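You operate a simulated robot arm through the tools that you are given. There is no shell and no other tool. Be economical: measure what you need, move in short steps, check, and stop when the job is done.

You are at the controls of a simulated robot arm. One attempt, no reset.

## Task
Take the blue foam corner and leave it on top of the film.

It is judged by the outcome, as a careful person would: the job done as asked, and still so three seconds after it is handed in. It fails if anything else is knocked over, pushed out of place, dropped, spilled or broken.

## Robot
A 7-joint arm with a two-finger parallel gripper, fixed in place. Base frame: the origin is at the foot of the arm, x ahead of it, y to its left, z up; the work surface is at about z = 0. Lengths are in m, angles in rad, forces in N, time in s.
With the tool pointing down near the work surface it reaches from about 0.22 to 0.58 m from the base axis. Its first joint turns from -1.152 to 1.152 rad. Payload 2.5 kg.
Tool frame: the origin (TCP) lies between the finger pads and is the grasp point; the fingertips stand 0.023 m ahead of it; z points along the fingers, y is the line along which they close. The gripper opens to 0.094 m. The fingers are 0.038 m wide and 0.01 m thick; the gripper's body (0.054 by 0.096 m) begins 0.039 m behind the TCP.
Orientation is told as [roll, pitch, yaw] about the base's x, y, z axes, in that order, counted from this pose: with the fingers straight down and closing along the base's y, the tool's x points along the base's -x, its y along +y and its z along -z.

## Interface
- The arm moves only by the tool servo_tool. Its argument "increments" is a list of rows, each a list of 7 numbers: the shift along the tool's x, y, z in units of 100 mm (1.0 is 100 mm), then the turn, a rotation vector about the tool's x, y, z in units of 120 degrees (1.0 is 120 degrees), then the closure, from 0 (fully open) to 1 (shut). In form: [[x, y, z, ax, ay, az, gripper], ...]. A call has 1 to 12 rows; each row is the pose to reach, as a shift and turn from the pose commanded when the call began, along the tool's axes at that moment. A call with a number of a shift or a turn outside -1 to 1 is refused whole. A row lasts 0.2 s, in which the tool goes at most 0.05 m and 0.15 rad; a call with a longer step from one row to the next is refused whole, and so is a gripper value outside its range. A pose out of reach is approached as far as the arm can. The call stops where the force on the tool passes 40 N (or 10 N more than at its start, if that is more) or the arm is blocked; 0.2 s more then pass. The fingers move at their own pace (about 0.108 m/s each) and stop on an object; they squeeze with about 27 N. The grip force told is the motor's: it shows also when the fingers shut on nothing. Time passes only in rows, and 0.2 s behind the last, so rows that repeat a pose let the fingers close. The reply holds the time, the measured pose of the TCP, the force on the tool along the base axes, the opening and the grip force, in the units named above and with some noise.
- Cameras (640 x 400 px; columns grow to the right, rows downward): "scene" is fixed at [0.1039, -0.4036, 0.5746]; the picture's right is [0.89, -0.46, 0.00], its down [-0.22, -0.42, -0.88] and it looks along [0.41, 0.78, -0.47] (base axes); focal length 320 px, centre (320, 200). "wrist" rides on the gripper at [-0.039, 0, -0.044] in the tool frame; the picture's right is [0.00, -1.00, 0.00], its down [0.97, 0.00, -0.24] and it looks along [0.24, 0.00, 0.97] (tool axes); focal length 218 px, centre (320, 200). There is no depth. A picture from a camera that has moved, and an enlarged one, comes with that camera's place and axes in the base frame and with its lens. The place of the scene camera against the robot may be out by one fixed shift of up to 0.025 m in any direction.
- grab_frame(camera): a new picture of that camera. The clock stands still meanwhile.
- zoom(camera, box): a new picture of the part [left, top, right, bottom] of that camera's present view, enlarged. The clock stands still meanwhile.
- finish_job(): hands the job in; it is judged then, once.

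Go step by step. Nothing tells you positions but the pictures and the camera data: compare them with the known pose of the tool, close in by small moves and look again before you grip or let go. The budget is 90 turns and 38 pictures, counting those below and the enlarged ones. Unless the task says otherwise, let go and move clear before handing in, and close with one line.

The tools are called after "Emit:" as a command line: name --pt "numbers of a row" for each row, then --argument value for the rest, lists and objects as JSON in quotes. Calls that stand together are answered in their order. servo_tool: Moves the arm, as the interface text tells. Its arguments: {"type":"object","properties":{"increments":{"type":"array","items":{"type":"array","items":{"type":"number"}}}},"required":["increments"]} The other tools are called the same way: grab_frame (camera) takes a picture; zoom (camera, box) takes an enlarged picture of a part of a camera's view; finish_job () hands the job in.

At the start:

```text
clock: 0.0
position: [0.395, 0.1477, 0.3478]
tool_rot: [0.0, 0.0, -0.002]
contact_force: [0.8, 0.6, -0.9]
opening: 0.0938
finger_force: 0.1
```

scene: 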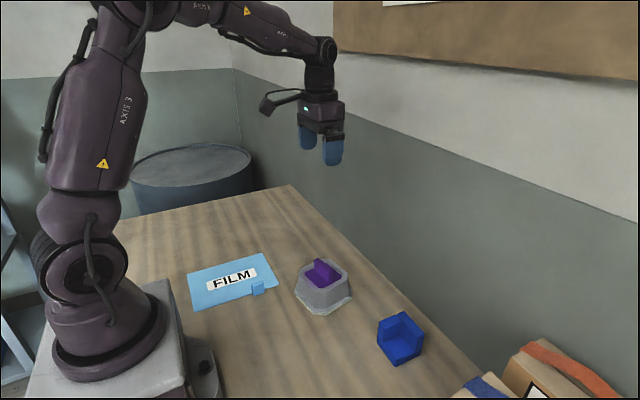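
wrist: 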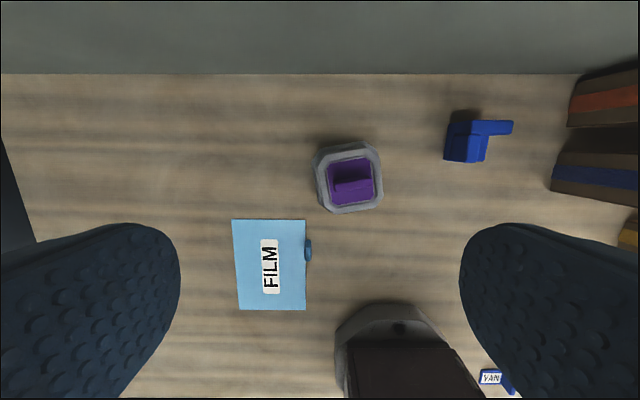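

The blue foam corner appears to be near (0.44, -0.11) and the film case near (0.20, 0.25). I'll look closer at both before moving.

Emit:
zoom --camera "scene" --box '[340, 280, 468, 380]'

Emit:
zoom --camera "scene" --box '[170, 230, 362, 350]'

Emit:
zoom --camera "wrist" --box '[420, 90, 548, 170]'

```text
4.00 times, centred on (404, 330) of scene
camera zoom: at [0.1039, -0.4036, 0.5746], right [0.89, -0.46, 0.0], down [-0.22, -0.42, -0.88], along [0.41, 0.78, -0.47], focal length 1282 px, centre (-16, -320)
```

zoom: 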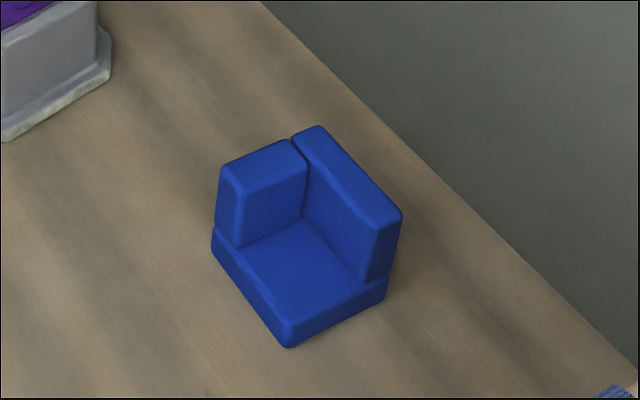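

```text
3.33 times, centred on (266, 290) of scene
camera zoom: at [0.1039, -0.4036, 0.5746], right [0.89, -0.46, 0.0], down [-0.22, -0.42, -0.88], along [0.41, 0.78, -0.47], focal length 1068 px, centre (500, -100)
```

zoom: 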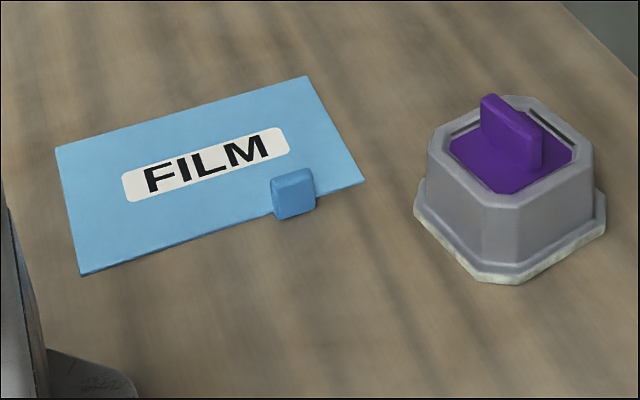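

```text
5.00 times, centred on (484, 130) of wrist
camera zoom: at [0.4342, 0.1476, 0.3928], right [0.0, -1.0, 0.0], down [-0.97, 0.0, 0.24], along [-0.24, 0.0, -0.97], focal length 1091 px, centre (-500, 550)
```

zoom: 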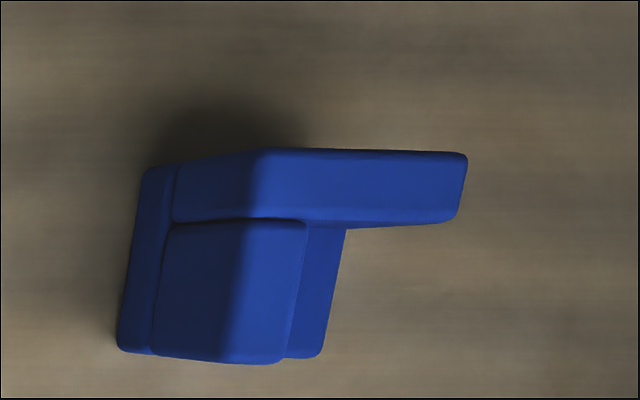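

The foam corner is an L-shaped pair of walls on a base plate, and the film is a thin flat box with a tab on its -y side. I'll move over the foam at height for a view from above.

Emit:
servo_tool --pt "-0.1 -0.33 0 0 0 0 0" --pt "-0.2 -0.66 0 0 0 0 0" --pt "-0.3 -1 0 0 0 0 0"

Emit:
servo_tool --pt "0 -0.4 0 0 0 0 0" --pt "0 -0.8 0 0 0 0 0" --pt "0 -1 0.3 0 0 0 0"

Emit:
servo_tool --pt "0 -0.3 0.3 0 0 0 0" --pt "0 -0.58 0.7 0 0 0 0" --pt "0 -0.58 0.7 0 0 0 0"

Emit:
grab_frame --camera "wrist"

```text
clock: 0.8
position: [0.424, 0.0483, 0.3483]
tool_rot: [0.0, 0.001, 0.001]
contact_force: [-0.6, 0.1, -0.6]
opening: 0.094
finger_force: 0.2
```

```text
clock: 1.6
position: [0.4241, -0.0523, 0.3182]
tool_rot: [0.002, 0.001, 0.0]
contact_force: [-0.2, 0.5, 0.4]
opening: 0.094
finger_force: 0.2
```

```text
clock: 2.4
position: [0.4255, -0.112, 0.2471]
tool_rot: [-0.001, -0.001, 0.002]
contact_force: [0.8, 0.1, 0.7]
opening: 0.0938
finger_force: 0.0
```

```text
32 pictures are left
camera wrist: at [0.4648, -0.1118, 0.2929], right [0.0, -1.0, 0.0], down [-0.97, 0.0, 0.24], along [-0.24, 0.0, -0.97], focal length 218 px, centre (320, 200)
```

wrist: 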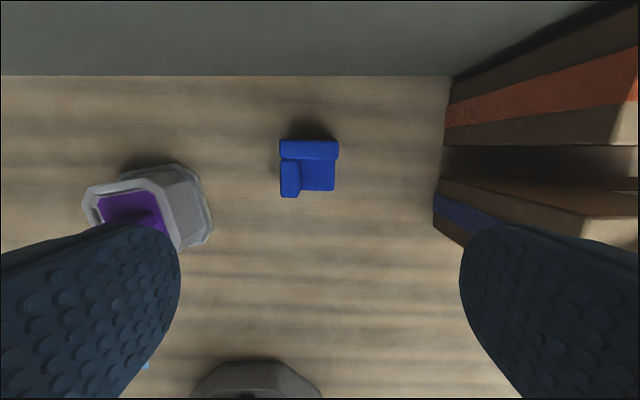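

The foam looks about 0.065 m square, centred near (0.440, -0.099), with its sides aligned to the base axes. I'll centre over it, go partway down, and check again.

Emit:
servo_tool --pt "-0.145 0.125 0.3 0 0 0 0" --pt "-0.145 0.125 0.7 0 0 0 0" --pt "-0.145 0.125 1.0 0 0 0 0" --pt "-0.145 0.125 1.0 0 0 0 0"

Emit:
grab_frame --camera "wrist"

Emit:
grab_frame --camera "scene"

```text
clock: 3.4
position: [0.4381, -0.0981, 0.148]
tool_rot: [0.0, 0.0, 0.0]
contact_force: [-0.3, -0.1, -0.2]
opening: 0.0938
finger_force: 0.1
```

```text
31 pictures are left
camera wrist: at [0.4771, -0.0985, 0.1935], right [0.0, -1.0, 0.0], down [-0.97, 0.0, 0.24], along [-0.24, 0.0, -0.97], focal length 218 px, centre (320, 200)
```

wrist: 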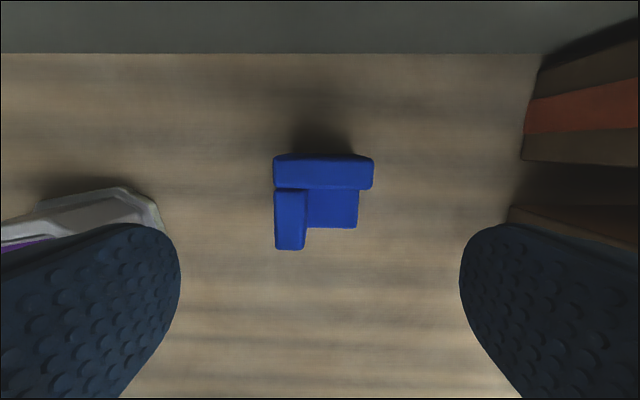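

```text
30 pictures are left
```

scene: 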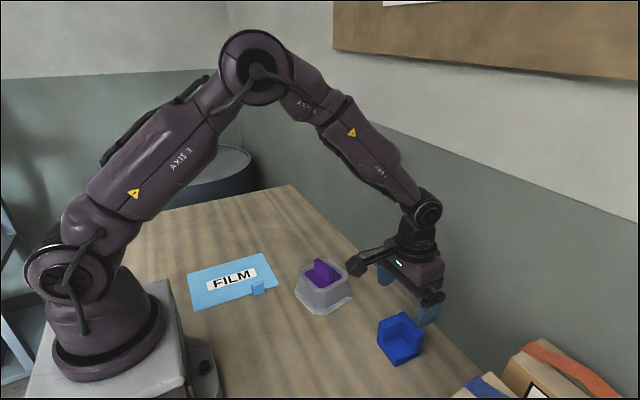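

The foam is about 0.063 m wide and 0.058 m tall, centred near (0.443, -0.101), and the open fingers clear it on both sides. I'll go down around it, then close.

Emit:
servo_tool --pt "-0.04 -0.025 0.3 0 0 0 0" --pt "-0.04 -0.025 0.6 0 0 0 0" --pt "-0.04 -0.025 0.85 0 0 0 0" --pt "-0.04 -0.025 1.0 0 0 0 0"

Emit:
servo_tool --pt "0 0 0.06 0 0 0 0" --pt "0 0 0.12 0 0 0 0" --pt "0 0 0.12 0 0 0 0"

Emit:
grab_frame --camera "wrist"

Emit:
zoom --camera "scene" --box '[324, 250, 484, 380]'

```text
clock: 4.4
position: [0.4431, -0.0996, 0.0463]
tool_rot: [0.0, 0.0, 0.0]
contact_force: [-0.4, -0.3, -0.4]
opening: 0.0941
finger_force: 0.1
```

```text
clock: 5.2
position: [0.4439, -0.1001, 0.0341]
tool_rot: [0.0, 0.001, -0.001]
contact_force: [-0.1, 0.5, 0.6]
opening: 0.094
finger_force: 0.1
```

```text
29 pictures are left
camera wrist: at [0.4829, -0.0997, 0.0799], right [0.0, -1.0, 0.0], down [-0.97, 0.0, 0.24], along [-0.24, 0.0, -0.97], focal length 218 px, centre (320, 200)
```

wrist: 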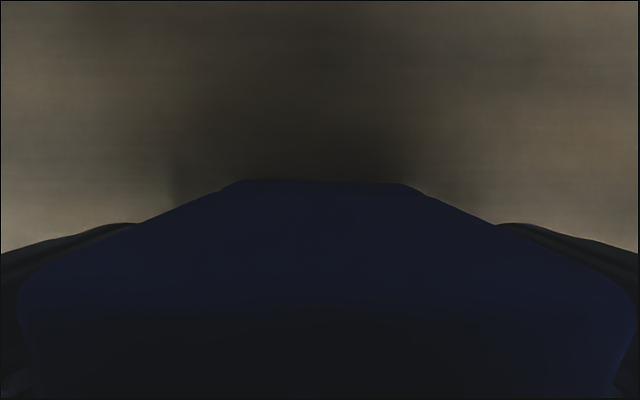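

```text
3.08 times, centred on (404, 315) of scene
camera zoom: at [0.1039, -0.4036, 0.5746], right [0.89, -0.46, 0.0], down [-0.22, -0.42, -0.88], along [0.41, 0.78, -0.47], focal length 986 px, centre (62, -154)
```

zoom: 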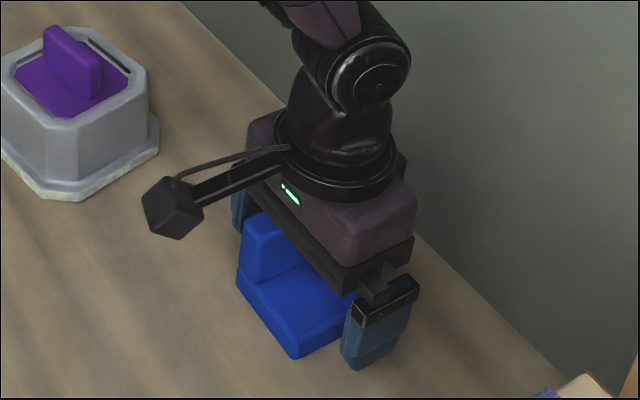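

The foam sits centred between the fingers, with the bottom edge spanning about 0.062 m. I'll close on it and lift slightly to test the grip.

Emit:
servo_tool --pt "0 0 0 0 0 0 0.5" --pt "0 0 0 0 0 0 1" --pt "0 0 0 0 0 0 1" --pt "0 0 0 0 0 0 1"

Emit:
servo_tool --pt "0 0 -0.1 0 0 0 1" --pt "0 0 -0.3 0 0 0 1" --pt "0 0 -0.3 0 0 0 1"

Emit:
zoom --camera "scene" --box '[324, 230, 484, 360]'

```text
clock: 6.2
position: [0.4447, -0.0991, 0.0354]
tool_rot: [0.001, 0.0, 0.002]
contact_force: [-0.7, -0.8, 0.0]
opening: 0.0618
finger_force: 27.1
```

```text
clock: 7.0
position: [0.4445, -0.1006, 0.065]
tool_rot: [0.001, 0.0, 0.0]
contact_force: [-0.4, 0.3, -0.7]
opening: 0.0613
finger_force: 27.0
```

```text
3.08 times, centred on (404, 295) of scene
camera zoom: at [0.1039, -0.4036, 0.5746], right [0.89, -0.46, 0.0], down [-0.22, -0.42, -0.88], along [0.41, 0.78, -0.47], focal length 986 px, centre (62, -92)
```

zoom: 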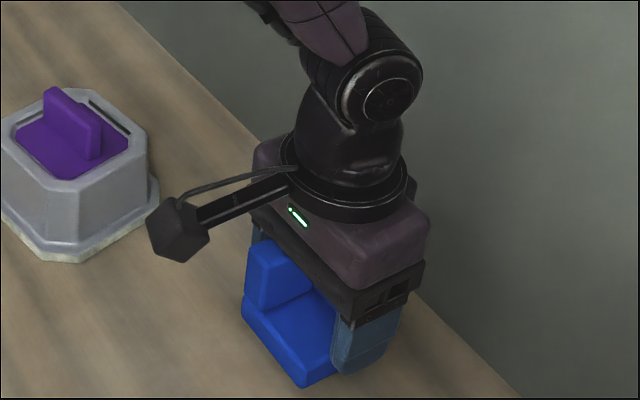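

The foam is lifted and held level. I'll raise it well clear and carry it over the film.

Emit:
servo_tool --pt "0 0 -0.4 0 0 0 1" --pt "0 0 -0.8 0 0 0 1" --pt "0 0 -1 0 0 0 1"

Emit:
servo_tool --pt "0.2 0.25 -0.2 0 0 0 1" --pt "0.4 0.5 -0.3 0 0 0 1" --pt "0.6 0.75 -0.3 0 0 0 1" --pt "0.8 1 -0.3 0 0 0 1"

Emit:
servo_tool --pt "0.2 0.3 0 0 0 0 1" --pt "0.4 0.6 0 0 0 0 1" --pt "0.6 0.9 0 0 0 0 1" --pt "0.7 1 0 0 0 0 1"

Emit:
servo_tool --pt "0.2 0.3 0 0 0 0 1" --pt "0.4 0.6 0 0 0 0 1" --pt "0.6 0.9 0 0 0 0 1" --pt "0.65 1 0 0 0 0 1"

Emit:
servo_tool --pt "0.1 0.25 0 0 0 0 1" --pt "0.15 0.43 0 0 0 0 1" --pt "0.15 0.43 0 0 0 0 1"

Emit:
grab_frame --camera "wrist"

Emit:
grab_frame --camera "scene"

```text
clock: 7.8
position: [0.4426, -0.1001, 0.1659]
tool_rot: [0.0, -0.002, -0.001]
contact_force: [-0.6, -0.1, 0.5]
opening: 0.0612
finger_force: 27.3
```

```text
clock: 8.8
position: [0.3616, 0.0005, 0.1962]
tool_rot: [0.0, 0.002, 0.0]
contact_force: [-0.4, -0.5, -0.3]
opening: 0.0615
finger_force: 27.3
```

```text
clock: 9.8
position: [0.2929, 0.101, 0.1951]
tool_rot: [0.001, -0.002, -0.002]
contact_force: [0.3, 0.1, -0.2]
opening: 0.0612
finger_force: 26.8
```

```text
clock: 10.8
position: [0.2289, 0.2001, 0.1942]
tool_rot: [0.001, -0.002, 0.0]
contact_force: [1.0, 0.5, -0.4]
opening: 0.0613
finger_force: 27.3
```

```text
clock: 11.6
position: [0.2135, 0.2414, 0.1942]
tool_rot: [0.0, 0.001, 0.001]
contact_force: [0.1, -0.2, 0.5]
opening: 0.0614
finger_force: 26.6
```

```text
26 pictures are left
camera wrist: at [0.2519, 0.2412, 0.2399], right [0.0, -1.0, 0.0], down [-0.97, 0.0, 0.24], along [-0.24, 0.0, -0.97], focal length 218 px, centre (320, 200)
```

wrist: 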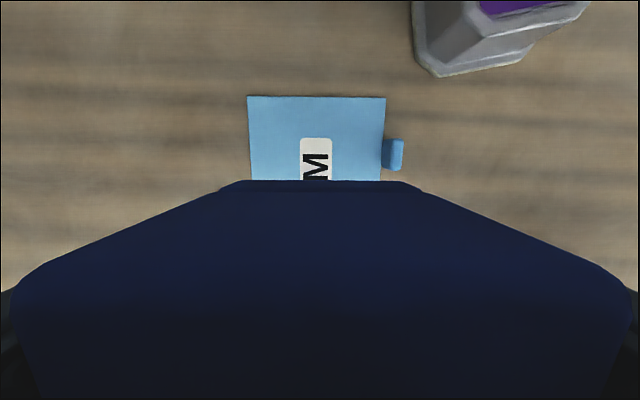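

```text
25 pictures are left
```

scene: 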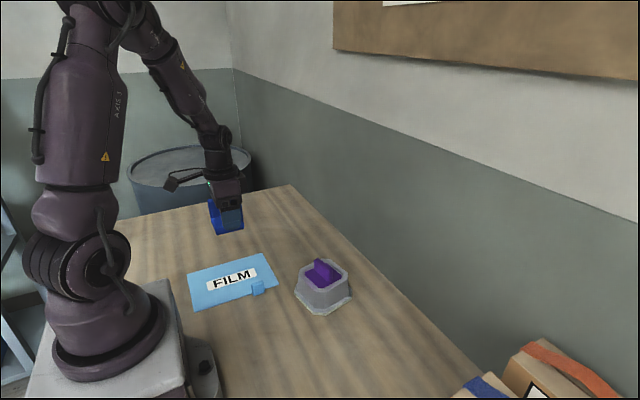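

The film's far edge is at x≈0.300 and it spans y from 0.176 to 0.314. The foam is nearly centred over it, so I'll descend most of the way and check.

Emit:
servo_tool --pt "0 0.02 0.4 0 0 0 1" --pt "0 0.02 0.8 0 0 0 1" --pt "0 0.02 1 0 0 0 1"

Emit:
servo_tool --pt "0 0 0.15 0 0 0 1" --pt "0 0 0.35 0 0 0 1" --pt "0 0 0.35 0 0 0 1"

Emit:
zoom --camera "scene" --box '[160, 190, 320, 320]'

Emit:
grab_frame --camera "wrist"

```text
clock: 12.4
position: [0.2133, 0.2437, 0.0944]
tool_rot: [-0.001, 0.001, 0.002]
contact_force: [-0.2, 0.4, -0.3]
opening: 0.0615
finger_force: 27.2
```

```text
clock: 13.2
position: [0.2128, 0.2445, 0.0601]
tool_rot: [0.0, 0.001, 0.0]
contact_force: [0.2, 0.0, -0.6]
opening: 0.0613
finger_force: 26.8
```

```text
3.08 times, centred on (240, 255) of scene
camera zoom: at [0.1039, -0.4036, 0.5746], right [0.89, -0.46, 0.0], down [-0.22, -0.42, -0.88], along [0.41, 0.78, -0.47], focal length 986 px, centre (566, 31)
```

zoom: 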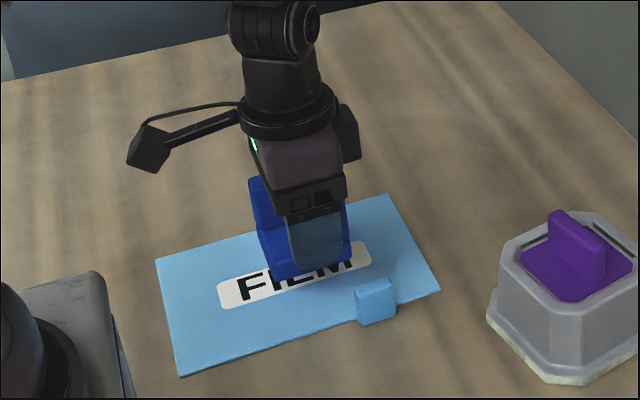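

```text
23 pictures are left
camera wrist: at [0.2524, 0.2439, 0.1057], right [0.0, -1.0, 0.0], down [-0.97, 0.0, 0.24], along [-0.24, 0.0, -0.97], focal length 218 px, centre (320, 200)
```

wrist: 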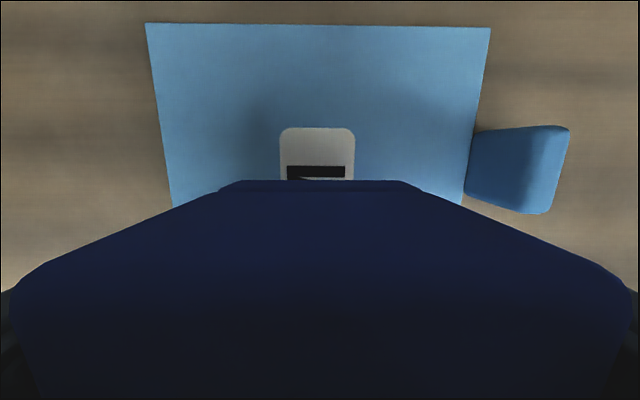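

The film is only about 3 mm thick and the foam hovers well inside its outline, clear of the tab. I'll lower in small steps to contact.

Emit:
servo_tool --pt "0 0 0.08 0 0 0 1" --pt "0 0 0.14 0 0 0 1" --pt "0 0 0.18 0 0 0 1" --pt "0 0 0.18 0 0 0 1"

Emit:
servo_tool --pt "0 0 0.02 0 0 0 1" --pt "0 0 0.03 0 0 0 1" --pt "0 0 0.04 0 0 0 1" --pt "0 0 0.04 0 0 0 1"

Emit:
zoom --camera "scene" --box '[190, 220, 290, 310]'

```text
clock: 14.2
position: [0.2132, 0.2443, 0.0433]
tool_rot: [0.001, 0.0, 0.0]
contact_force: [0.3, 0.0, 0.5]
opening: 0.0613
finger_force: 26.9
```

```text
clock: 15.2
position: [0.2139, 0.2446, 0.0377]
tool_rot: [-0.001, 0.0, 0.003]
contact_force: [-0.3, -0.6, -0.1]
opening: 0.0613
finger_force: 27.4
```

```text
4.44 times, centred on (240, 265) of scene
camera zoom: at [0.1039, -0.4036, 0.5746], right [0.89, -0.46, 0.0], down [-0.22, -0.42, -0.88], along [0.41, 0.78, -0.47], focal length 1424 px, centre (676, -89)
```

zoom: 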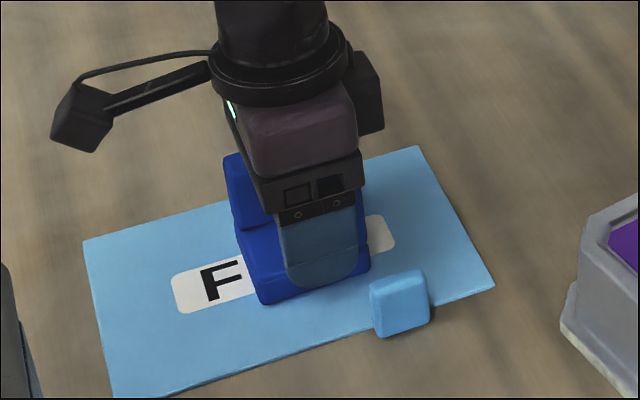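

The foam is just about touching. I'll lower a millimetre at a time until the force shows contact.

Emit:
servo_tool --pt "0 0 0.01 0 0 0 1" --pt "0 0 0.01 0 0 0 1"

Emit:
servo_tool --pt "0 0 0.01 0 0 0 1" --pt "0 0 0.01 0 0 0 1"

```text
clock: 15.8
position: [0.2146, 0.2445, 0.0374]
tool_rot: [0.002, -0.001, 0.0]
contact_force: [-1.9, -1.2, 7.6]
opening: 0.0615
finger_force: 26.8
```

```text
clock: 16.4
position: [0.2142, 0.2433, 0.0369]
tool_rot: [0.001, -0.001, -0.001]
contact_force: [-0.6, -2.6, 25.0]
opening: 0.0613
finger_force: 26.9
```

The upward force shows the foam is resting on the film. I'll back off 1.5 mm to relieve the pressure, open partway so the fingers stay clear of the tab, and rise.

Emit:
servo_tool --pt "0 0 -0.013 0 0 0 1" --pt "0 0 -0.013 0 0 0 0.28" --pt "0 0 -0.013 0 0 0 0.2" --pt "0 0 -0.013 0 0 0 0.2"

Emit:
servo_tool --pt "0 0 -0.1 0 0 0 0.2" --pt "0 0 -0.3 0 0 0 0.2" --pt "0 0 -0.6 0 0 0 0.2" --pt "0 0 -1 0 0 0 0.2"

Emit:
servo_tool --pt "0 0 -0.4 0 0 0 0.2" --pt "0 0 -0.8 0 0 0 0.2" --pt "0 0 -0.8 0 0 0 0.2"

Emit:
grab_frame --camera "scene"

Emit:
grab_frame --camera "wrist"

```text
clock: 17.4
position: [0.2132, 0.2425, 0.0371]
tool_rot: [0.002, 0.002, 0.001]
contact_force: [-0.1, 0.1, 0.2]
opening: 0.0749
finger_force: 0.1
```

```text
clock: 18.4
position: [0.2134, 0.2428, 0.1362]
tool_rot: [-0.002, -0.002, 0.0]
contact_force: [-0.8, 0.4, 0.8]
opening: 0.0755
finger_force: 0.1
```

```text
clock: 19.2
position: [0.2154, 0.2445, 0.2172]
tool_rot: [-0.001, 0.0, -0.002]
contact_force: [-0.2, 0.3, -1.3]
opening: 0.0753
finger_force: 0.0
```

```text
21 pictures are left
```

scene: 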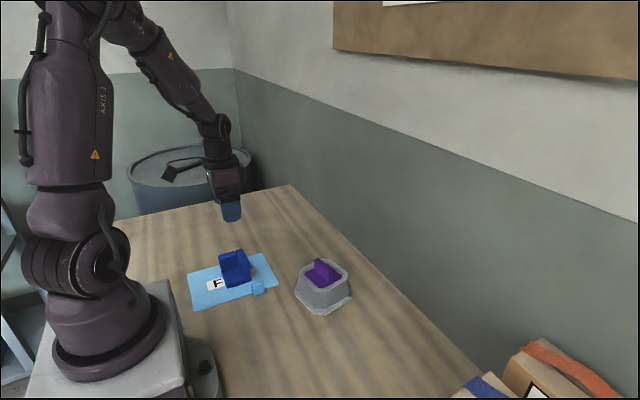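

```text
20 pictures are left
camera wrist: at [0.2539, 0.2437, 0.2616], right [0.0, -1.0, 0.0], down [-0.97, 0.0, 0.24], along [-0.24, 0.0, -0.97], focal length 218 px, centre (320, 200)
```

wrist: 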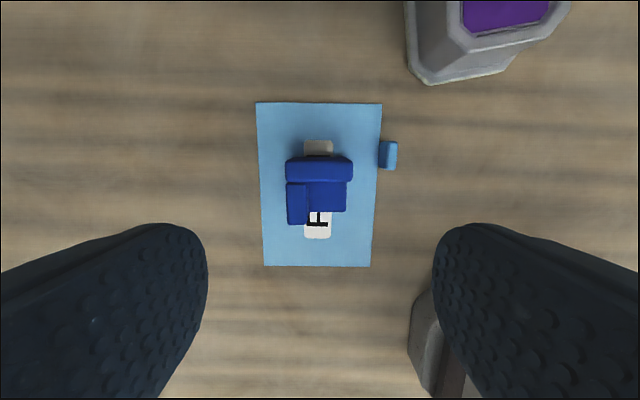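

The foam corner sits upright in the middle of the film, the film hasn't moved, and the gripper is clear. I'm handing in.

Emit:
finish_job

```text
The job is handed in.
```

The blue foam corner is resting on top of the film, and nothing else was disturbed.
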